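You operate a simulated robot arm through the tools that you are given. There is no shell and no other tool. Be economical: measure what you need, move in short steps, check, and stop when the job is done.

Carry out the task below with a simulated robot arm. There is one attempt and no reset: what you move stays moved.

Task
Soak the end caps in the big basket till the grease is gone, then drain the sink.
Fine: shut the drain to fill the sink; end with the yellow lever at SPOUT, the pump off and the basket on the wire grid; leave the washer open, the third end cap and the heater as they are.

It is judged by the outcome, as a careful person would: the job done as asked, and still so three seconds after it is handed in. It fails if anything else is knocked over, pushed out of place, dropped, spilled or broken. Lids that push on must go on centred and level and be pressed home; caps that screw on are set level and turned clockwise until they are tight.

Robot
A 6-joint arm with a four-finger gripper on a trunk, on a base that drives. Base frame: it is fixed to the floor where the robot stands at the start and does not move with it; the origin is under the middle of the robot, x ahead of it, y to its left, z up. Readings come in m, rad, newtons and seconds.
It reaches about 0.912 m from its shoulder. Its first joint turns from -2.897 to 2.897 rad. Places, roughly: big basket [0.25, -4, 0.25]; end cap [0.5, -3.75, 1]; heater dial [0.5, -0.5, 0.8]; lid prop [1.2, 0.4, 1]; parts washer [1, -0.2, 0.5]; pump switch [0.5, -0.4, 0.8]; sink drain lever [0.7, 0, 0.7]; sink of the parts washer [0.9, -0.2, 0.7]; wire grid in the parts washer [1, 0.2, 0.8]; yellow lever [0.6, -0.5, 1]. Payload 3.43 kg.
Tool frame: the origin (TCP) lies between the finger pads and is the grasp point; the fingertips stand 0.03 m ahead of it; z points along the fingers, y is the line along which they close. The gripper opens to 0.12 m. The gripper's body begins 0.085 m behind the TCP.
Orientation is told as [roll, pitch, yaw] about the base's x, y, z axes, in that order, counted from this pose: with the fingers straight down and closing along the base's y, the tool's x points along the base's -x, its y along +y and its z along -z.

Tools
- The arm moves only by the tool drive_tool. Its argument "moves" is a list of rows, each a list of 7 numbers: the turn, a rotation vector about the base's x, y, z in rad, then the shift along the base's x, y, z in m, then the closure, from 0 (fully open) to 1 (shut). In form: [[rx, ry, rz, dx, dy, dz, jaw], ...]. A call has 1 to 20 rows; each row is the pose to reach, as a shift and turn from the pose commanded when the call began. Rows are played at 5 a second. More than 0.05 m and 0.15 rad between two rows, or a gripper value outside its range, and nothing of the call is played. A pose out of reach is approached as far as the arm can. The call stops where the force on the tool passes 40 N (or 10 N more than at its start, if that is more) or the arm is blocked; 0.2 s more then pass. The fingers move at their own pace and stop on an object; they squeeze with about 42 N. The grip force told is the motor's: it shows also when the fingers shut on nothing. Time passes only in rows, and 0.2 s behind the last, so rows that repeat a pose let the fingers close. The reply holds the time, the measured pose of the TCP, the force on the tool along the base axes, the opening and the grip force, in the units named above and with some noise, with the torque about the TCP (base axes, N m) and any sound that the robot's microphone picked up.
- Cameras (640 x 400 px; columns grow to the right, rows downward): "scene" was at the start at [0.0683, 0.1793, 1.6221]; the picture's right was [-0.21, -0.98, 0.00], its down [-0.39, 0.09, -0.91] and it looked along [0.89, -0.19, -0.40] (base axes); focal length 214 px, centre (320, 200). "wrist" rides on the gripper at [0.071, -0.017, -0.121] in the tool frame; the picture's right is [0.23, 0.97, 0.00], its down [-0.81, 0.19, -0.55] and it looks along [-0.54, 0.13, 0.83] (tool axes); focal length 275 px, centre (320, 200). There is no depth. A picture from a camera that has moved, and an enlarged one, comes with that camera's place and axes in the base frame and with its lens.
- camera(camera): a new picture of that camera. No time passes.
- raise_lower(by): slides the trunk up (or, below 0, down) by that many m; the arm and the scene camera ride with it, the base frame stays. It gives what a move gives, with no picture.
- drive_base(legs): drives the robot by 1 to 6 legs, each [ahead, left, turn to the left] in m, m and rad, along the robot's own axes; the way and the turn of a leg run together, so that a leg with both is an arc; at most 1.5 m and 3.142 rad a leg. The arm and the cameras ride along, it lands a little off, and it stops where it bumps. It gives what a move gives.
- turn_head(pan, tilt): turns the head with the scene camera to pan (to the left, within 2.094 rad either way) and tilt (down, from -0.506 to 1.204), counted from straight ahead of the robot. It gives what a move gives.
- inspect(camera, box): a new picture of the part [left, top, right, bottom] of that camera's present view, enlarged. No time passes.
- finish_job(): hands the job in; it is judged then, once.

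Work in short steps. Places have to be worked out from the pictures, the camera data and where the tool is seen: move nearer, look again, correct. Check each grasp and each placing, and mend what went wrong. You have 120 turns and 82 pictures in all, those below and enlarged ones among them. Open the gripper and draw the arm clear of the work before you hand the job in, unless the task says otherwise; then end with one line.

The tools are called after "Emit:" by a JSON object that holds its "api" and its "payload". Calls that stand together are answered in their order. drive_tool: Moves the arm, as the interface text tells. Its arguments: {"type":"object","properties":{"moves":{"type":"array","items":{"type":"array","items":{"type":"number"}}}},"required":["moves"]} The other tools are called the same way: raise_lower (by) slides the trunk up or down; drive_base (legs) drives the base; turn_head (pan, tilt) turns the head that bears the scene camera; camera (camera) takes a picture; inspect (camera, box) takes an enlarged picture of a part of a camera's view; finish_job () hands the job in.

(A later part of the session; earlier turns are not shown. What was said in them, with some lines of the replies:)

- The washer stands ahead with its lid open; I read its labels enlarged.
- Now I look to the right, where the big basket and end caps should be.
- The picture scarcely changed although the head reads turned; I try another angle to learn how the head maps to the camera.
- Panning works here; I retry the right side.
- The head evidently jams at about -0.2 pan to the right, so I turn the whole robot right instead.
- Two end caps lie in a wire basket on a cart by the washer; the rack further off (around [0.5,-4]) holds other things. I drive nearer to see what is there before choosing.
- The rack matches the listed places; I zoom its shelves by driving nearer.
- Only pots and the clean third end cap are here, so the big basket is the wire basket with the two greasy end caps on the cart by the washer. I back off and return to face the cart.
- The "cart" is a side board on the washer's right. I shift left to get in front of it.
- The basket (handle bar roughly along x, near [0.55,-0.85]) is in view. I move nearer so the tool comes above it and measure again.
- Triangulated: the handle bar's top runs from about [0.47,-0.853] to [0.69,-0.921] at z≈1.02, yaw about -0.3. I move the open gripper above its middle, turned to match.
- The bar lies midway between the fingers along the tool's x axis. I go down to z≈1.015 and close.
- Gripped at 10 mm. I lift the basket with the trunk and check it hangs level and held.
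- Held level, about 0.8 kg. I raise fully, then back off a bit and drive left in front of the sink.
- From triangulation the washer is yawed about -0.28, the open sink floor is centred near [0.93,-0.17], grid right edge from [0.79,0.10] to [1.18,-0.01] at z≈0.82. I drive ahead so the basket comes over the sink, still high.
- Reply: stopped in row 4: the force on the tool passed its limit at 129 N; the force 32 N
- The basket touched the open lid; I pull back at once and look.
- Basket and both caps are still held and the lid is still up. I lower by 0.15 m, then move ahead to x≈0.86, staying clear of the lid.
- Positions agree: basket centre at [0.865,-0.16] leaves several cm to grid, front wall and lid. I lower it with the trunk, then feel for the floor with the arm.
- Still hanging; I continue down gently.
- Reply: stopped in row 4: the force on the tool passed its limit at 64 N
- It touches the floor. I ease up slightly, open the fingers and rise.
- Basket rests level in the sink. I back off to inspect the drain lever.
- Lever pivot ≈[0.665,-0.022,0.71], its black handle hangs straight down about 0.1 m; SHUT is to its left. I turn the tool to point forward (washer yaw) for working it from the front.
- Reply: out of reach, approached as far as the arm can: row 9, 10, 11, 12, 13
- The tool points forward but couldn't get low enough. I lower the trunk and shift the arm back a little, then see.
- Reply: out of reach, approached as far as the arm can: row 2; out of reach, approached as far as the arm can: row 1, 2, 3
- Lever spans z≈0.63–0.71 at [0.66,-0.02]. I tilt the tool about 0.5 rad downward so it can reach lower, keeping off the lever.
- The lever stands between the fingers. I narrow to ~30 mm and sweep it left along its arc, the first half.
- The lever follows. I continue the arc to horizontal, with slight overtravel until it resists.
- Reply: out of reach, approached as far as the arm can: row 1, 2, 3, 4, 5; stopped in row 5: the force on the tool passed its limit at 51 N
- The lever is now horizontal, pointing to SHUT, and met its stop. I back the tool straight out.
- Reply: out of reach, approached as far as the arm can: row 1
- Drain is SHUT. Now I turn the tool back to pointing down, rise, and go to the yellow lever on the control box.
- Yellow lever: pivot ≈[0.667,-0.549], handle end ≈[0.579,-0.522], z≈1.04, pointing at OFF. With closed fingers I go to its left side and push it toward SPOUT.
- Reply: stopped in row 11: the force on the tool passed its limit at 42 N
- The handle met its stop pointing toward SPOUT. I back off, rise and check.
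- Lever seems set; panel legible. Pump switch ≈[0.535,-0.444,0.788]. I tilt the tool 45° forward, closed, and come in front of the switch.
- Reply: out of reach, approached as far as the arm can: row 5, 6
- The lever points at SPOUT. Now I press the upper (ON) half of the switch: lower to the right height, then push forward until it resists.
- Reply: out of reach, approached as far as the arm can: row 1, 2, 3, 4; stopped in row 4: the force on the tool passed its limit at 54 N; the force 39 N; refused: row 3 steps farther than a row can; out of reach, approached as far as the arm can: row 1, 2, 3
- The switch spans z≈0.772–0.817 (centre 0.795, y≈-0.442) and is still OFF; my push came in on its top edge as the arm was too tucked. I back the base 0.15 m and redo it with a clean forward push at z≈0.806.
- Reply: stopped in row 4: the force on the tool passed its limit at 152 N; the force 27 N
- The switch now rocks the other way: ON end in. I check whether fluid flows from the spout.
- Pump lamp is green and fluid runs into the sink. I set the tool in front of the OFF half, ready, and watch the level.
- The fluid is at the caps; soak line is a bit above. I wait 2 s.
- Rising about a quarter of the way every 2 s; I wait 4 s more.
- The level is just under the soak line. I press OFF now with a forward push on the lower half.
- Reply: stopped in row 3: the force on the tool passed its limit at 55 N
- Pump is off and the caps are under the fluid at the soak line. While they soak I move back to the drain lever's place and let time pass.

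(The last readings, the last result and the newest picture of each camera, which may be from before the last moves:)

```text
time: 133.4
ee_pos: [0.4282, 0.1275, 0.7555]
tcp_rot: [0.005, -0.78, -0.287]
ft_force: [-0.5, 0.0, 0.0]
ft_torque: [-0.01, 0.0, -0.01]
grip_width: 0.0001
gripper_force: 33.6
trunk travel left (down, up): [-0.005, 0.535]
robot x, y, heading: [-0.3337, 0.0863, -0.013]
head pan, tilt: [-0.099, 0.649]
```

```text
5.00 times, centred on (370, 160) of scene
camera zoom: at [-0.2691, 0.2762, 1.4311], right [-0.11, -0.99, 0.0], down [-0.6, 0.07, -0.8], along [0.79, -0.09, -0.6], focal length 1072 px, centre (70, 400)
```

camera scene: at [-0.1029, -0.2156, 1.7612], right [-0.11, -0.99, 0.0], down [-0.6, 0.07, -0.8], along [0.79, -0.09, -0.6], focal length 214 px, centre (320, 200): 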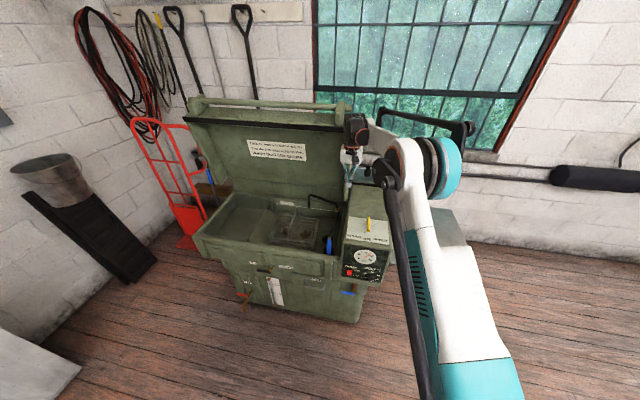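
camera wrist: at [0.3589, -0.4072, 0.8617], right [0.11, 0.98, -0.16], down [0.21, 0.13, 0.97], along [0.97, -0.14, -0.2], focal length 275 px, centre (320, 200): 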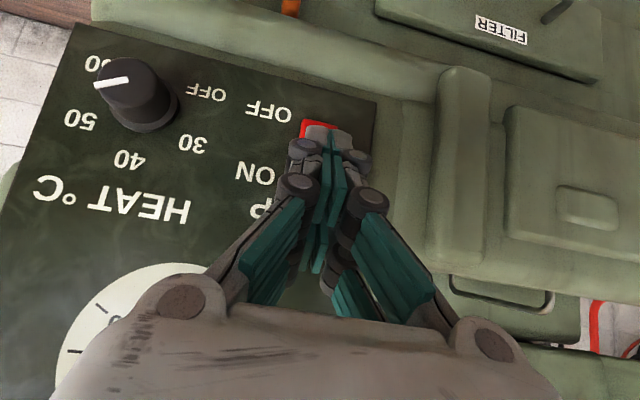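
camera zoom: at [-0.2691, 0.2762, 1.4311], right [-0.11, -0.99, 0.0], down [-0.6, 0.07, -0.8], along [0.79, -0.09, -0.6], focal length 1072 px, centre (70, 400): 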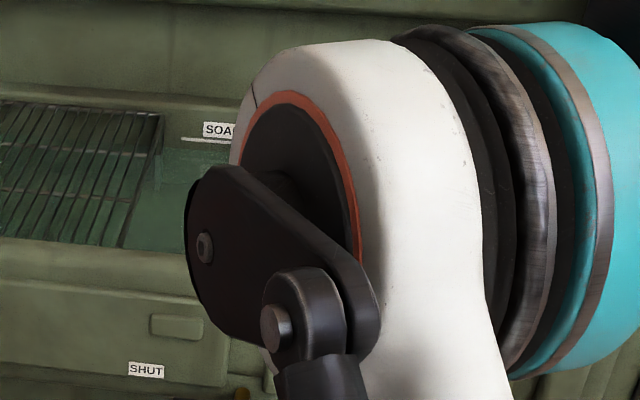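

The arm blocks the view; I let the soak run on, then shift right to look at the caps.

Emit:
{"api": "drive_tool", "payload": {"moves": [[0, 0, 0, 0, 0, 0, 1], [0, 0, 0, 0, 0, 0, 1], [0, 0, 0, 0, 0, 0, 1], [0, 0, 0, 0, 0, 0, 1], [0, 0, 0, 0, 0, 0, 1], [0, 0, 0, 0, 0, 0, 1], [0, 0, 0, 0, 0, 0, 1], [0, 0, 0, 0, 0, 0, 1], [0, 0, 0, 0, 0, 0, 1], [0, 0, 0, 0, 0, 0, 1], [0, 0, 0, 0, 0, 0, 1], [0, 0, 0, 0, 0, 0, 1], [0, 0, 0, 0, 0, 0, 1], [0, 0, 0, 0, 0, 0, 1], [0, 0, 0, 0, 0, 0, 1], [0, 0, 0, 0, 0, 0, 1], [0, 0, 0, 0, 0, 0, 1], [0, 0, 0, 0, 0, 0, 1], [0, 0, 0, 0, 0, 0, 1], [0, 0, 0, 0, 0, 0, 1]]}}

Emit:
{"api": "drive_tool", "payload": {"moves": [[0, 0, 0, 0, 0, 0, 1], [0, 0, 0, 0, 0, 0, 1], [0, 0, 0, 0, 0, 0, 1], [0, 0, 0, 0, 0, 0, 1], [0, 0, 0, 0, 0, 0, 1], [0, 0, 0, 0, 0, 0, 1], [0, 0, 0, 0, 0, 0, 1], [0, 0, 0, 0, 0, 0, 1], [0, 0, 0, 0, 0, 0, 1], [0, 0, 0, 0, 0, 0, 1], [0, 0, 0, 0, 0, 0, 1], [0, 0, 0, 0, 0, 0, 1], [0, 0, 0, 0, 0, 0, 1], [0, 0, 0, 0, 0, 0, 1], [0, 0, 0, 0, 0, 0, 1], [0, 0, 0, 0, 0, 0, 1], [0, 0, 0, 0, 0, 0, 1], [0, 0, 0, 0, 0, 0, 1], [0, 0, 0, 0, 0, 0, 1], [0, 0, 0, 0, 0, 0, 1]]}}

Emit:
{"api": "drive_tool", "payload": {"moves": [[0, 0, 0, 0, 0, 0, 1], [0, 0, 0, 0, 0, 0, 1], [0, 0, 0, 0, 0, 0, 1], [0, 0, 0, 0, 0, 0, 1], [0, 0, 0, 0, 0, 0, 1], [0, 0, 0, 0, 0, 0, 1], [0, 0, 0, 0, 0, 0, 1], [0, 0, 0, 0, 0, 0, 1], [0, 0, 0, 0, 0, 0, 1], [0, 0, 0, 0, 0, 0, 1], [0, 0, 0, 0, 0, 0, 1], [0, 0, 0, 0, 0, 0, 1], [0, 0, 0, 0, 0, 0, 1], [0, 0, 0, 0, 0, 0, 1], [0, 0, 0, 0, 0, 0, 1], [0, 0, 0, 0, 0, 0, 1], [0, 0, 0, 0, 0, 0, 1], [0, 0, 0, 0, 0, 0, 1], [0, 0, 0, 0, 0, 0, 1], [0, 0, 0, 0, 0, 0, 1]]}}

Emit:
{"api": "drive_base", "payload": {"legs": [[0, -0.35, 0]]}}

Emit:
{"api": "inspect", "payload": {"camera": "scene", "box": [290, 120, 390, 200]}}

```text
time: 137.6
ee_pos: [0.4287, 0.1278, 0.7549]
tcp_rot: [0.007, -0.781, -0.287]
ft_force: [0.4, 0.5, 0.6]
ft_torque: [0.04, -0.06, -0.01]
grip_width: 0.0001
gripper_force: 33.4
trunk travel left (down, up): [-0.005, 0.535]
robot x, y, heading: [-0.3353, 0.0846, -0.013]
head pan, tilt: [-0.099, 0.649]
```

```text
time: 141.8
ee_pos: [0.4299, 0.1278, 0.7561]
tcp_rot: [0.006, -0.781, -0.287]
ft_force: [-0.1, 0.1, 0.3]
ft_torque: [-0.01, -0.05, 0.04]
grip_width: 0.0003
gripper_force: 33.1
trunk travel left (down, up): [-0.005, 0.535]
robot x, y, heading: [-0.3306, 0.0885, -0.012]
head pan, tilt: [-0.099, 0.649]
```

```text
time: 146.0
ee_pos: [0.4288, 0.1268, 0.7558]
tcp_rot: [0.006, -0.781, -0.285]
ft_force: [-0.2, -0.6, 0.2]
ft_torque: [0.01, 0.0, -0.01]
grip_width: 0.0
gripper_force: 33.5
trunk travel left (down, up): [-0.005, 0.535]
robot x, y, heading: [-0.337, 0.086, -0.014]
head pan, tilt: [-0.099, 0.649]
```

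```text
time: 148.2
ee_pos: [0.4245, -0.2213, 0.755]
tcp_rot: [0.006, -0.78, -0.284]
ft_force: [0.1, -0.1, 0.6]
ft_torque: [0.0, 0.02, 0.0]
grip_width: 0.0
gripper_force: 33.6
trunk travel left (down, up): [-0.005, 0.535]
robot x, y, heading: [-0.337, -0.2619, -0.01]
head pan, tilt: [-0.099, 0.649]
```

```text
5.00 times, centred on (340, 160) of scene
camera zoom: at [-0.2737, -0.075, 1.4311], right [-0.11, -0.99, 0.0], down [-0.6, 0.07, -0.8], along [0.79, -0.09, -0.6], focal length 1072 px, centre (220, 400)
```

zoom: 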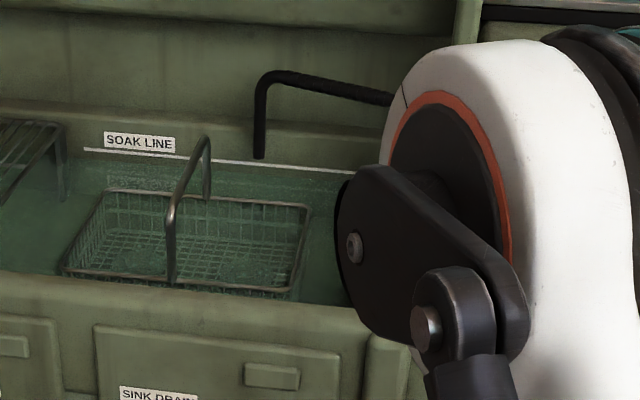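

Caps are hard to see at this angle; I raise the trunk for a steeper view while the soak continues.

Emit:
{"api": "raise_lower", "payload": {"by": 0.53}}

Emit:
{"api": "drive_tool", "payload": {"moves": [[0, 0, 0, 0, 0, 0, 1], [0, 0, 0, 0, 0, 0, 1], [0, 0, 0, 0, 0, 0, 1], [0, 0, 0, 0, 0, 0, 1], [0, 0, 0, 0, 0, 0, 1], [0, 0, 0, 0, 0, 0, 1], [0, 0, 0, 0, 0, 0, 1], [0, 0, 0, 0, 0, 0, 1], [0, 0, 0, 0, 0, 0, 1], [0, 0, 0, 0, 0, 0, 1], [0, 0, 0, 0, 0, 0, 1], [0, 0, 0, 0, 0, 0, 1], [0, 0, 0, 0, 0, 0, 1], [0, 0, 0, 0, 0, 0, 1], [0, 0, 0, 0, 0, 0, 1], [0, 0, 0, 0, 0, 0, 1], [0, 0, 0, 0, 0, 0, 1], [0, 0, 0, 0, 0, 0, 1], [0, 0, 0, 0, 0, 0, 1], [0, 0, 0, 0, 0, 0, 1]]}}

Emit:
{"api": "inspect", "payload": {"camera": "scene", "box": [290, 190, 390, 260]}}

```text
refused: 0.53 is not a number from -0.4 to 0.4
```

```text
time: 152.4
ee_pos: [0.4259, -0.2212, 0.7552]
tcp_rot: [0.005, -0.78, -0.285]
ft_force: [0.8, -0.7, -0.1]
ft_torque: [0.03, -0.02, 0.01]
grip_width: 0.0
gripper_force: 33.7
trunk travel left (down, up): [-0.005, 0.535]
robot x, y, heading: [-0.3418, -0.2643, -0.01]
head pan, tilt: [-0.099, 0.649]
```

```text
5.71 times, centred on (340, 225) of scene
camera zoom: at [-0.2737, -0.0752, 1.4311], right [-0.11, -0.99, 0.0], down [-0.6, 0.07, -0.8], along [0.79, -0.09, -0.6], focal length 1226 px, centre (206, 57)
```

zoom: 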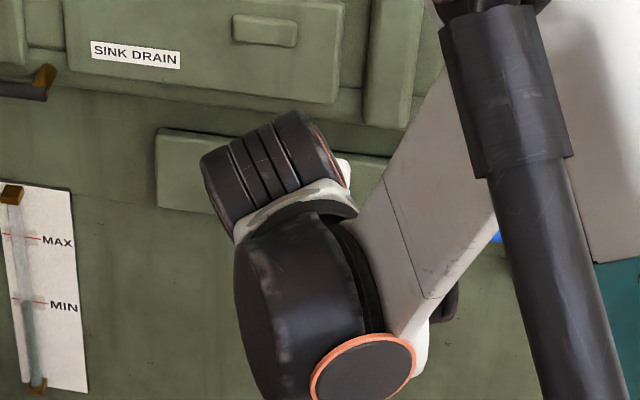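

Emit:
{"api": "raise_lower", "payload": {"by": 0.4}}

Emit:
{"api": "inspect", "payload": {"camera": "scene", "box": [274, 196, 354, 246]}}

```text
time: 156.3
ee_pos: [0.4248, -0.2221, 1.1562]
tcp_rot: [0.004, -0.779, -0.284]
ft_force: [0.9, 0.2, 0.8]
ft_torque: [0.05, -0.01, 0.01]
grip_width: 0.0
gripper_force: 33.2
trunk travel left (down, up): [-0.405, 0.135]
robot x, y, heading: [-0.3416, -0.2655, -0.006]
head pan, tilt: [-0.099, 0.649]
```

```text
8.00 times, centred on (314, 221) of scene
camera zoom: at [-0.2736, -0.0751, 1.831], right [-0.11, -0.99, 0.0], down [-0.6, 0.07, -0.8], along [0.79, -0.09, -0.6], focal length 1716 px, centre (368, 32)
```

zoom: 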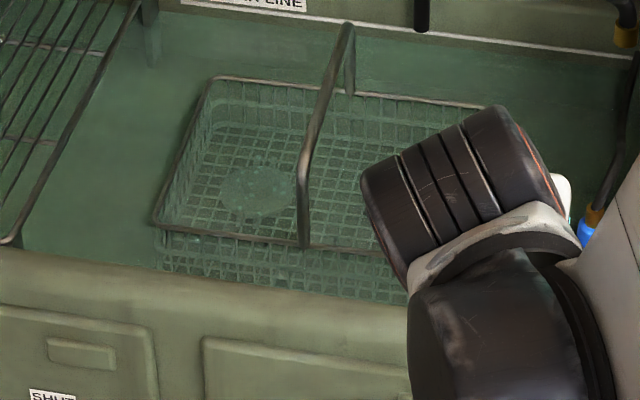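

The visible cap now looks pale and free of brown grease. I return to the drain lever (soaking some more seconds meanwhile) and orient the tool as before.

Emit:
{"api": "raise_lower", "payload": {"by": -0.4}}

Emit:
{"api": "drive_base", "payload": {"legs": [[0, 0.345, -0.007]]}}

Emit:
{"api": "drive_tool", "payload": {"moves": [[0, 0, 0, 0, 0, 0, 1], [0, 0, 0, 0, 0, 0, 1], [0, 0, 0, 0, 0, 0, 1], [0, 0, 0, 0, 0, 0, 1], [0, 0, 0, 0, 0, 0, 1], [0, 0, 0, 0, 0, 0, 1], [0, 0, 0, 0, 0, 0, 1], [0, 0, 0, 0, 0, 0, 1], [0, 0, 0, 0, 0, 0, 1], [0, 0, 0, 0, 0, 0, 1], [0, 0, 0, 0, 0, 0, 1], [0, 0, 0, 0, 0, 0, 1], [0, 0, 0, 0, 0, 0, 1], [0, 0, 0, 0, 0, 0, 1], [0, 0, 0, 0, 0, 0, 1], [0, 0, 0, 0, 0, 0, 1], [0, 0, 0, 0, 0, 0, 1], [0, 0, 0, 0, 0, 0, 1], [0, 0, 0, 0, 0, 0, 1], [0, 0, 0, 0, 0, 0, 1]]}}

Emit:
{"api": "drive_tool", "payload": {"moves": [[0.1155, -0.0585, -0.0179, 0.01, -0.007, -0.005, 1], [0.231, -0.117, -0.036, 0.021, -0.014, -0.009, 1], [0.3465, -0.1755, -0.054, 0.031, -0.021, -0.014, 0.8], [0.462, -0.234, -0.072, 0.042, -0.028, -0.018, 0.7], [0.5775, -0.2925, -0.09, 0.052, -0.035, -0.023, 0.6], [0.693, -0.351, -0.107, 0.063, -0.042, -0.028, 0.55], [0.8085, -0.4095, -0.125, 0.073, -0.049, -0.032, 0.55], [0.924, -0.468, -0.143, 0.084, -0.056, -0.037, 0.55], [1.0395, -0.5265, -0.161, 0.094, -0.063, -0.041, 0.55], [1.155, -0.585, -0.179, 0.105, -0.069, -0.046, 0.55]]}}

Emit:
{"api": "camera", "payload": {"camera": "wrist"}}

```text
time: 160.1
ee_pos: [0.4238, -0.2212, 0.756]
tcp_rot: [0.006, -0.781, -0.284]
ft_force: [-0.1, -0.3, -0.3]
ft_torque: [-0.01, 0.02, 0.01]
grip_width: 0.0
gripper_force: 33.4
trunk travel left (down, up): [-0.005, 0.535]
robot x, y, heading: [-0.3411, -0.2614, -0.012]
head pan, tilt: [-0.099, 0.649]
```

```text
time: 162.3
ee_pos: [0.4291, 0.1166, 0.7555]
tcp_rot: [0.005, -0.78, -0.288]
ft_force: [0.0, -0.4, -0.2]
ft_torque: [0.02, -0.01, 0.03]
grip_width: 0.0
gripper_force: 33.2
trunk travel left (down, up): [-0.005, 0.535]
robot x, y, heading: [-0.3333, 0.074, -0.015]
head pan, tilt: [-0.099, 0.649]
```

```text
time: 166.5
ee_pos: [0.4287, 0.1154, 0.7541]
tcp_rot: [0.006, -0.78, -0.287]
ft_force: [-0.5, 0.5, 0.0]
ft_torque: [-0.01, -0.02, -0.03]
grip_width: 0.0
gripper_force: 33.2
trunk travel left (down, up): [-0.005, 0.535]
robot x, y, heading: [-0.3357, 0.0745, -0.015]
head pan, tilt: [-0.099, 0.649]
```

```text
time: 168.7
ee_pos: [0.5347, 0.0451, 0.7091]
tcp_rot: [1.431, -0.248, -1.324]
ft_force: [-0.4, -0.1, -1.0]
ft_torque: [-0.01, -0.04, -0.01]
grip_width: 0.054
gripper_force: 0.0
trunk travel left (down, up): [-0.005, 0.535]
robot x, y, heading: [-0.3329, 0.0784, -0.015]
head pan, tilt: [-0.099, 0.649]
```

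```text
9 pictures are left
camera wrist: at [0.3987, 0.0822, 0.6918], right [0.02, 0.48, 0.88], down [-0.33, -0.83, 0.46], along [0.94, -0.3, 0.14], focal length 275 px, centre (320, 200)
```

wrist: 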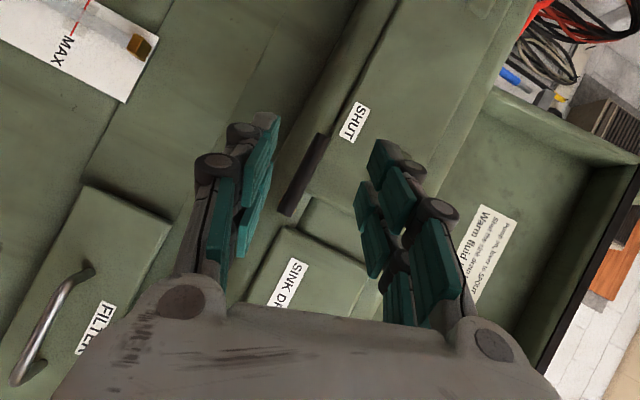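

The lever lies between the fingers' line. I advance onto it, narrow the fingers, then sweep it back down to open the drain.

Emit:
{"api": "drive_tool", "payload": {"moves": [[0, 0, 0, 0.035, -0.005, -0.004, 0.55], [0, 0, 0, 0.07, -0.01, -0.006, 0.55], [0, 0, 0, 0.095, -0.013, -0.006, 0.55], [0, 0, 0, 0.11, -0.015, -0.006, 0.55], [0, 0, 0, 0.11, -0.015, -0.006, 0.7], [0, 0, 0, 0.11, -0.015, -0.006, 0.7]]}}

Emit:
{"api": "drive_tool", "payload": {"moves": [[-0.103, 0.031, 0, -0.0001, -0.0004, -0.0069, 0.7], [-0.206, 0.063, 0, -0.0005, -0.0017, -0.0136, 0.7], [-0.31, 0.094, 0, -0.0012, -0.0038, -0.0201, 0.7], [-0.413, 0.125, 0, -0.002, -0.0067, -0.0263, 0.7], [-0.516, 0.156, 0, -0.0031, -0.0103, -0.0321, 0.7], [-0.62, 0.188, 0, -0.0044, -0.0146, -0.0373, 0.7], [-0.723, 0.219, 0, -0.0059, -0.0196, -0.0419, 0.7], [-0.826, 0.25, 0, -0.0076, -0.0251, -0.0457, 0.7], [-0.929, 0.282, 0, -0.0094, -0.0309, -0.0488, 0.7], [-1.033, 0.313, 0, -0.0113, -0.0371, -0.0511, 0.7], [-1.136, 0.344, 0, -0.0132, -0.0436, -0.0525, 0.7], [-1.19, 0.361, 0, -0.0154, -0.0507, -0.053, 0.7], [-1.19, 0.361, 0, -0.0175, -0.058, -0.053, 0.7]]}}

Emit:
{"api": "camera", "payload": {"camera": "wrist"}}

```text
time: 170.1
ee_pos: [0.642, 0.0343, 0.7046]
tcp_rot: [1.426, -0.249, -1.325]
ft_force: [0.6, -0.3, 0.1]
ft_torque: [-0.01, 0.01, -0.02]
grip_width: 0.0362
gripper_force: 0.1
trunk travel left (down, up): [-0.005, 0.535]
robot x, y, heading: [-0.3389, 0.0747, -0.012]
head pan, tilt: [-0.099, 0.649]
```

```text
time: 172.9
ee_pos: [0.6257, -0.0238, 0.6514]
tcp_rot: [0.081, -1.048, -0.358]
ft_force: [6.7, 9.3, 0.9]
ft_torque: [-0.19, 0.05, 0.05]
grip_width: 0.042
gripper_force: 5.7
trunk travel left (down, up): [-0.005, 0.535]
robot x, y, heading: [-0.3338, 0.0778, -0.011]
head pan, tilt: [-0.099, 0.649]
```

```text
8 pictures are left
camera wrist: at [0.4866, -0.001, 0.6478], right [0.17, 0.97, -0.16], down [-0.03, 0.17, 0.99], along [0.99, -0.16, 0.06], focal length 275 px, centre (320, 200)
```

wrist: 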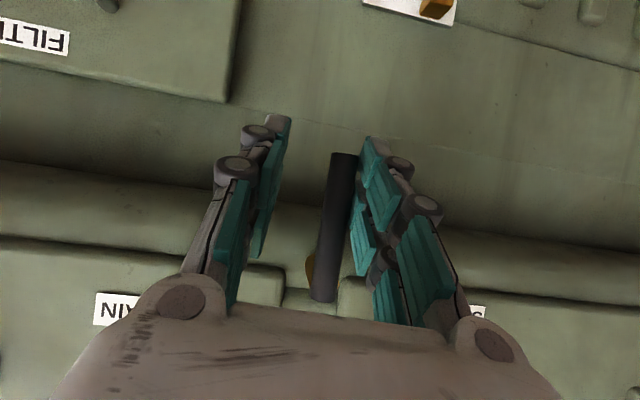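

The lever hangs as at the start: drain open. I back out, turn the tool down and rise, then drive up over the basket.

Emit:
{"api": "drive_tool", "payload": {"moves": [[0, 0, 0, -0.03, 0.009, 0, 0.55], [0, 0, 0, -0.07, 0.02, 0, 0.45], [0, 0, 0, -0.1, 0.03, 0.02, 0.4], [0.042, 0.144, 0, -0.1, 0.03, 0.05, 0.4], [0.084, 0.288, 0, -0.1, 0.03, 0.08, 0.4], [0.126, 0.432, 0, -0.1, 0.03, 0.11, 0.4], [0.168, 0.576, 0, -0.1, 0.03, 0.14, 0.4], [0.21, 0.72, 0, -0.1, 0.03, 0.17, 0.4], [0.252, 0.864, 0, -0.1, 0.03, 0.19, 0.4], [0.294, 1.008, 0, -0.1, 0.03, 0.2, 0.4]]}}

Emit:
{"api": "raise_lower", "payload": {"by": 0.38}}

Emit:
{"api": "drive_base", "payload": {"legs": [[0.395, -0.045, 0.008]]}}

```text
time: 175.1
ee_pos: [0.5263, 0.0041, 0.8532]
tcp_rot: [0.014, 0.004, -0.324]
ft_force: [-0.8, -0.3, 0.4]
ft_torque: [0.01, -0.01, -0.01]
grip_width: 0.0718
gripper_force: 0.2
trunk travel left (down, up): [-0.005, 0.535]
robot x, y, heading: [-0.3362, 0.0769, -0.014]
head pan, tilt: [-0.099, 0.649]
```

```text
time: 178.8
ee_pos: [0.5268, 0.0048, 1.2321]
tcp_rot: [0.014, 0.001, -0.323]
ft_force: [0.4, -0.4, -0.1]
ft_torque: [-0.01, 0.04, 0.0]
grip_width: 0.0722
gripper_force: 0.1
trunk travel left (down, up): [-0.385, 0.155]
robot x, y, heading: [-0.3364, 0.0753, -0.015]
head pan, tilt: [-0.099, 0.649]
```

```text
time: 181.4
ee_pos: [0.9092, -0.0333, 1.235]
tcp_rot: [0.016, 0.0, -0.314]
ft_force: [-0.7, -0.9, -0.3]
ft_torque: [-0.06, 0.02, 0.01]
grip_width: 0.072
gripper_force: 0.0
trunk travel left (down, up): [-0.385, 0.155]
robot x, y, heading: [0.0582, 0.0272, -0.003]
head pan, tilt: [-0.099, 0.649]
stopped in leg 1: the robot was blocked; the commanded pose is now the measured one
```

Base is in place though the tool brushed something at the end. I draw the tool back over the basket handle and look.

Emit:
{"api": "drive_tool", "payload": {"moves": [[0, 0, 0, -0.03, -0.01, 0, 0.4], [-0.008, 0, 0.012, -0.041, -0.05, -0.02, 0.4], [-0.016, 0, 0.024, -0.041, -0.09, -0.05, 0.4], [-0.016, 0, 0.024, -0.041, -0.127, -0.08, 0.4]]}}

Emit:
{"api": "inspect", "payload": {"camera": "scene", "box": [230, 130, 430, 290]}}

Emit:
{"api": "camera", "payload": {"camera": "wrist"}}

```text
time: 182.4
ee_pos: [0.8799, -0.1621, 1.1445]
tcp_rot: [-0.002, 0.002, -0.287]
ft_force: [0.3, -0.2, -1.1]
ft_torque: [0.03, 0.04, 0.0]
grip_width: 0.072
gripper_force: 0.1
trunk travel left (down, up): [-0.385, 0.155]
robot x, y, heading: [0.0585, 0.0288, -0.002]
head pan, tilt: [-0.099, 0.649]
```

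```text
2.50 times, centred on (330, 210) of scene
camera zoom: at [0.1232, 0.2141, 1.8111], right [-0.1, -0.99, 0.0], down [-0.6, 0.06, -0.8], along [0.79, -0.08, -0.61], focal length 536 px, centre (295, 175)
```

zoom: 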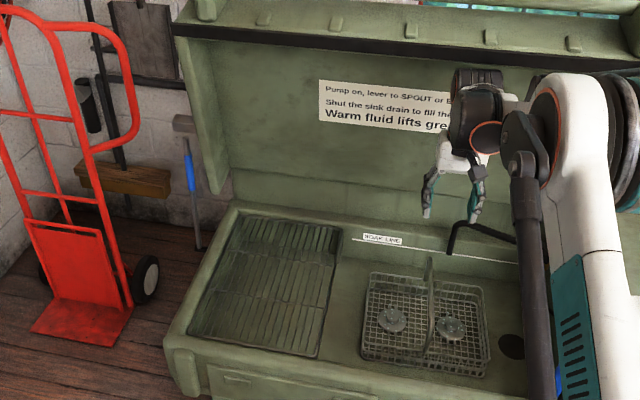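

```text
6 pictures are left
camera wrist: at [0.8056, -0.1593, 1.2651], right [0.06, 1.0, 0.0], down [0.83, -0.05, 0.55], along [0.55, -0.03, -0.83], focal length 275 px, centre (320, 200)
```

wrist: 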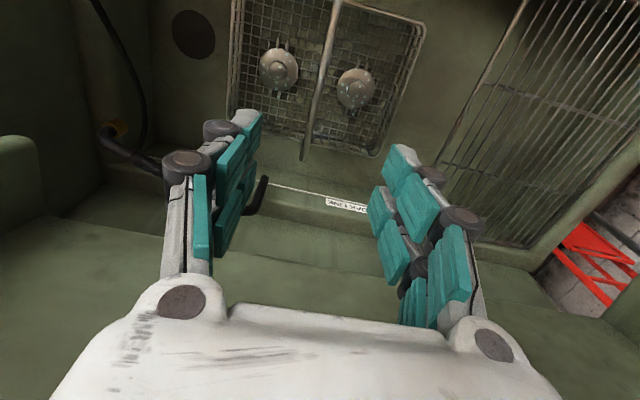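

The sink is empty and both caps are clean. The handle lies along the gripper's axis; I go down onto its middle and grasp it.

Emit:
{"api": "raise_lower", "payload": {"by": -0.19}}

Emit:
{"api": "drive_tool", "payload": {"moves": [[0, 0, 0, -0.008, 0.001, -0.02, 0.4], [0, 0, 0, -0.011, 0.002, -0.045, 0.4], [0, 0, 0, -0.011, 0.002, -0.066, 0.4], [0, 0, 0, -0.011, 0.002, -0.066, 0.7], [0, 0, 0, -0.011, 0.002, -0.066, 1], [0, 0, 0, -0.011, 0.002, -0.066, 1], [0, 0, 0, -0.011, 0.002, -0.066, 1]]}}

Emit:
{"api": "raise_lower", "payload": {"by": 0.05}}

```text
time: 184.5
ee_pos: [0.8785, -0.1614, 0.9575]
tcp_rot: [-0.001, 0.001, -0.289]
ft_force: [-0.4, -0.1, -0.3]
ft_torque: [0.02, -0.01, 0.01]
grip_width: 0.072
gripper_force: 0.2
trunk travel left (down, up): [-0.195, 0.345]
robot x, y, heading: [0.0578, 0.0249, -0.006]
head pan, tilt: [-0.099, 0.649]
```

```text
time: 186.1
ee_pos: [0.865, -0.1599, 0.8901]
tcp_rot: [-0.003, 0.002, -0.288]
ft_force: [-0.4, 0.7, -3.0]
ft_torque: [0.02, 0.16, -0.02]
grip_width: 0.0098
gripper_force: 41.8
trunk travel left (down, up): [-0.195, 0.345]
robot x, y, heading: [0.0554, 0.0256, -0.0]
head pan, tilt: [-0.099, 0.649]
```

```text
time: 187.0
ee_pos: [0.8657, -0.1597, 0.9397]
tcp_rot: [-0.001, 0.002, -0.287]
ft_force: [-0.3, -0.2, -6.9]
ft_torque: [0.08, 0.16, 0.0]
grip_width: 0.01
gripper_force: 42.0
trunk travel left (down, up): [-0.245, 0.295]
robot x, y, heading: [0.0579, 0.0224, -0.005]
head pan, tilt: [-0.099, 0.649]
```

Held again (7 N). I rise to clear the grid by ~9 cm and carry it left along the basin.

Emit:
{"api": "raise_lower", "payload": {"by": 0.15}}

Emit:
{"api": "drive_base", "payload": {"legs": [[0.05, 0.337, 0.003]]}}

Emit:
{"api": "camera", "payload": {"camera": "wrist"}}

```text
time: 188.8
ee_pos: [0.8651, -0.1587, 1.0879]
tcp_rot: [-0.002, 0.004, -0.285]
ft_force: [-0.6, -0.4, -6.3]
ft_torque: [0.03, 0.17, 0.0]
grip_width: 0.0107
gripper_force: 41.9
trunk travel left (down, up): [-0.395, 0.145]
robot x, y, heading: [0.0573, 0.0265, 0.0]
head pan, tilt: [-0.099, 0.649]
```

```text
time: 191.0
ee_pos: [0.9189, 0.1754, 1.0893]
tcp_rot: [-0.002, 0.001, -0.288]
ft_force: [-0.9, 0.5, -6.9]
ft_torque: [0.03, 0.17, 0.0]
grip_width: 0.0106
gripper_force: 41.7
trunk travel left (down, up): [-0.395, 0.145]
robot x, y, heading: [0.1072, 0.3637, 0.003]
head pan, tilt: [-0.099, 0.649]
```

```text
5 pictures are left
camera wrist: at [0.8444, 0.1792, 1.2094], right [0.06, 1.0, 0.0], down [0.83, -0.05, 0.55], along [0.55, -0.03, -0.83], focal length 275 px, centre (320, 200)
```

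wrist: 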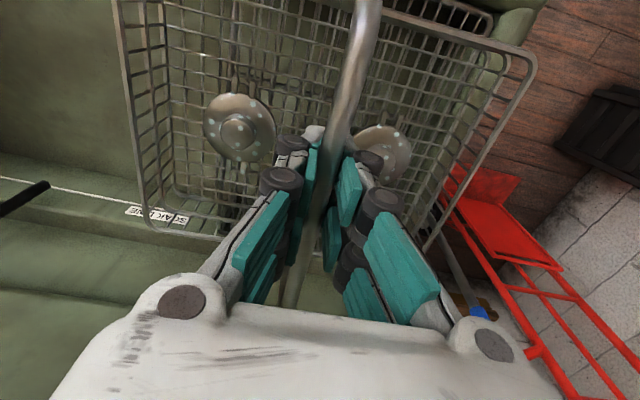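

Emit:
{"api": "drive_tool", "payload": {"moves": [[0, 0, 0, 0.02, 0, 0, 1], [0, 0, 0, 0.038, 0.001, 0, 1], [0, 0, 0, 0.038, 0.001, -0.03, 1], [0, 0, 0, 0.038, 0.001, -0.05, 1]]}}

Emit:
{"api": "inspect", "payload": {"camera": "scene", "box": [250, 150, 410, 280]}}

```text
time: 192.0
ee_pos: [0.9562, 0.1766, 1.0382]
tcp_rot: [0.0, 0.002, -0.29]
ft_force: [-0.2, 0.7, -7.6]
ft_torque: [0.05, 0.2, -0.01]
grip_width: 0.0105
gripper_force: 41.4
trunk travel left (down, up): [-0.395, 0.145]
robot x, y, heading: [0.1075, 0.357, -0.001]
head pan, tilt: [-0.099, 0.649]
```

```text
3.08 times, centred on (330, 215) of scene
camera zoom: at [0.1745, 0.5485, 1.8211], right [-0.1, -0.99, 0.0], down [-0.6, 0.06, -0.8], along [0.79, -0.08, -0.61], focal length 660 px, centre (289, 154)
```

zoom: 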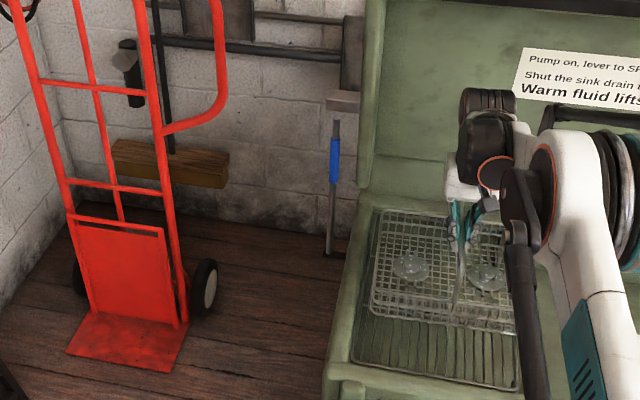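

The basket hangs inside the grid's outline, ~2 cm from its left edge. I lower it gently until it rests.

Emit:
{"api": "drive_tool", "payload": {"moves": [[0, 0, 0, 0, 0, -0.012, 1], [0, 0, 0, 0, 0, -0.022, 1], [0, 0, 0, 0, 0, -0.03, 1], [0, 0, 0, 0, 0, -0.037, 1], [0, 0, 0, 0, 0, -0.043, 1], [0, 0, 0, 0, 0, -0.049, 1], [0, 0, 0, 0, 0, -0.055, 1], [0, 0, 0, 0, 0, -0.061, 1], [0, 0, 0, 0, 0, -0.067, 1], [0, 0, 0, 0, 0, -0.073, 1]]}}

```text
time: 194.2
ee_pos: [0.9411, 0.1788, 0.9845]
tcp_rot: [-0.001, -0.001, -0.288]
ft_force: [8.8, -1.2, 25.7]
ft_torque: [0.06, 0.13, 0.02]
grip_width: 0.009
gripper_force: 40.4
out of reach, approached as far as the arm can: row 5, 6, 7, 8, 9, 10
trunk travel left (down, up): [-0.395, 0.145]
robot x, y, heading: [0.1086, 0.3591, -0.007]
head pan, tilt: [-0.099, 0.649]
```

It rests at z≈0.985 as predicted. I ease the load, release, and rise.

Emit:
{"api": "drive_tool", "payload": {"moves": [[0, 0, 0, 0, 0, 0.003, 1], [0, 0, 0, 0, 0, 0.004, 0.7], [0, 0, 0, 0, 0, 0.004, 0.4], [0, 0, 0, 0, 0, 0.004, 0.4], [0, 0, 0, 0, 0, 0.04, 0.4], [0, 0, 0, -0.005, 0, 0.08, 0.4], [0, 0, 0, -0.01, 0, 0.12, 0.4]]}}

Emit:
{"api": "raise_lower", "payload": {"by": 0.14}}

Emit:
{"api": "drive_base", "payload": {"legs": [[-0.45, 0, 0]]}}

Emit:
{"api": "camera", "payload": {"camera": "scene"}}

```text
time: 195.8
ee_pos: [0.9326, 0.1773, 1.1038]
tcp_rot: [-0.003, 0.0, -0.288]
ft_force: [0.4, -0.6, 1.0]
ft_torque: [0.03, -0.03, -0.04]
grip_width: 0.0722
gripper_force: 0.0
trunk travel left (down, up): [-0.395, 0.145]
robot x, y, heading: [0.106, 0.3591, -0.001]
head pan, tilt: [-0.099, 0.649]
```

```text
time: 197.4
ee_pos: [0.934, 0.1776, 1.2419]
tcp_rot: [-0.002, 0.001, -0.289]
ft_force: [0.0, 0.1, -0.5]
ft_torque: [0.0, 0.03, 0.01]
grip_width: 0.0718
gripper_force: 0.2
trunk travel left (down, up): [-0.535, 0.005]
robot x, y, heading: [0.106, 0.3601, -0.006]
head pan, tilt: [-0.099, 0.649]
```

```text
time: 200.1
ee_pos: [0.4932, 0.1784, 1.2428]
tcp_rot: [-0.001, 0.0, -0.289]
ft_force: [-0.6, -0.4, 0.0]
ft_torque: [-0.03, -0.03, 0.01]
grip_width: 0.0719
gripper_force: 0.0
trunk travel left (down, up): [-0.535, 0.005]
robot x, y, heading: [-0.3318, 0.3612, -0.004]
head pan, tilt: [-0.099, 0.649]
```

```text
3 pictures are left
camera scene: at [-0.2662, 0.55, 1.9612], right [-0.1, -0.99, 0.0], down [-0.6, 0.06, -0.8], along [0.79, -0.08, -0.6], focal length 214 px, centre (320, 200)
```

scene: 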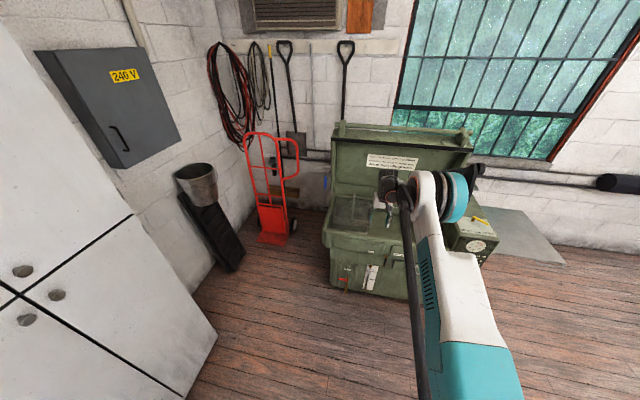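

I shift right for an unobstructed final check of grid, drain lever and panel.

Emit:
{"api": "drive_base", "payload": {"legs": [[-0.1, -0.7, 0]]}}

Emit:
{"api": "inspect", "payload": {"camera": "scene", "box": [220, 150, 420, 290]}}

```text
time: 203.9
ee_pos: [0.3951, -0.5034, 1.2427]
tcp_rot: [0.0, 0.0, -0.275]
ft_force: [-0.2, 0.2, 1.2]
ft_torque: [0.05, 0.02, 0.0]
grip_width: 0.072
gripper_force: 0.1
trunk travel left (down, up): [-0.535, 0.005]
robot x, y, heading: [-0.4307, -0.332, 0.006]
head pan, tilt: [-0.099, 0.649]
```

```text
2.86 times, centred on (320, 220) of scene
camera zoom: at [-0.3677, -0.1423, 1.9612], right [-0.09, -1.0, 0.0], down [-0.6, 0.05, -0.8], along [0.79, -0.07, -0.6], focal length 613 px, centre (320, 143)
```

zoom: 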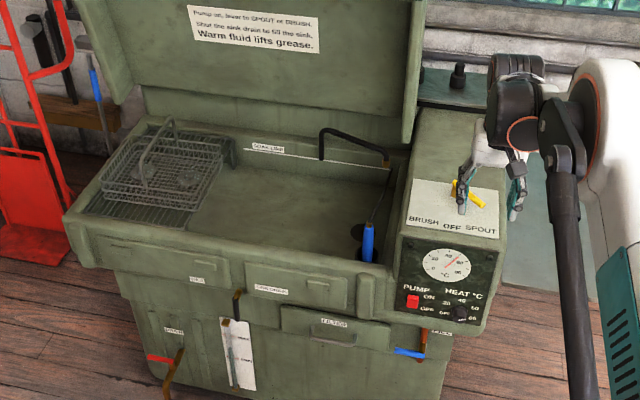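

Emit:
{"api": "inspect", "payload": {"camera": "scene", "box": [235, 180, 315, 240]}}

Emit:
{"api": "inspect", "payload": {"camera": "scene", "box": [335, 195, 405, 270]}}

```text
6.67 times, centred on (275, 210) of scene
camera zoom: at [-0.3677, -0.1423, 1.9612], right [-0.09, -1.0, 0.0], down [-0.6, 0.05, -0.8], along [0.79, -0.07, -0.6], focal length 1430 px, centre (620, 133)
```

zoom: 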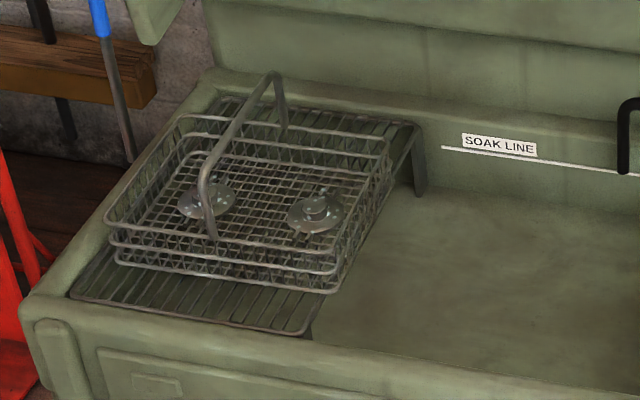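

```text
5.33 times, centred on (370, 232) of scene
camera zoom: at [-0.3677, -0.1423, 1.9612], right [-0.09, -1.0, 0.0], down [-0.6, 0.05, -0.8], along [0.79, -0.07, -0.6], focal length 1144 px, centre (53, 27)
```

zoom: 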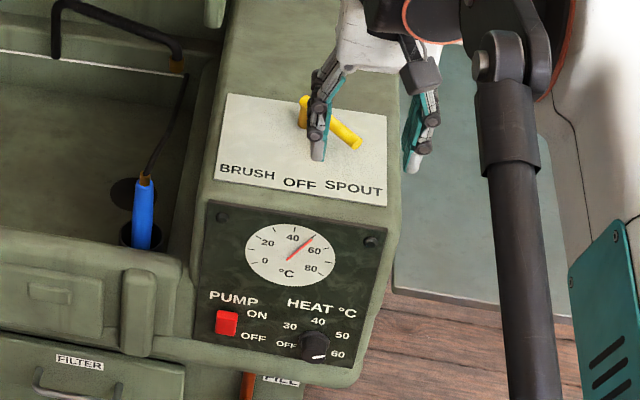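

All is as wanted: basket level on the grid with clean caps, sink empty, drain open, lever at SPOUT, pump off. I open the gripper, back away and hand in.

Emit:
{"api": "drive_base", "payload": {"legs": [[-0.25, 0, 0]]}}

Emit:
{"api": "drive_tool", "payload": {"moves": [[0, 0, 0, 0, 0, 0, 0], [0, 0, 0, 0, 0, 0, 0], [0, 0, 0, 0, 0, 0, 0]]}}

Emit:
{"api": "finish_job", "payload": {}}

```text
time: 205.7
ee_pos: [0.1522, -0.5025, 1.2431]
tcp_rot: [-0.003, 0.002, -0.272]
ft_force: [-0.7, -0.3, 0.7]
ft_torque: [-0.02, -0.05, -0.03]
grip_width: 0.0721
gripper_force: 0.1
trunk travel left (down, up): [-0.535, 0.005]
robot x, y, heading: [-0.6735, -0.3353, 0.014]
head pan, tilt: [-0.099, 0.649]
```

```text
time: 206.5
ee_pos: [0.1545, -0.5037, 1.2436]
tcp_rot: [-0.003, -0.001, -0.271]
ft_force: [-0.2, -0.2, 0.4]
ft_torque: [0.02, -0.01, 0.02]
grip_width: 0.1202
gripper_force: 0.1
trunk travel left (down, up): [-0.535, 0.005]
robot x, y, heading: [-0.6717, -0.3306, 0.012]
head pan, tilt: [-0.099, 0.649]
```

```text
The job is handed in.
```

The two end caps are soaked clean and the sink is drained; the basket stands on the wire grid, the yellow lever is at SPOUT, the pump is off, and the third end cap and heater were not touched. The washer is still open, but the basket or gripper bumped its open lid hard once (129 N) and the arm brushed something near it a second time; it looked undamaged afterwards.
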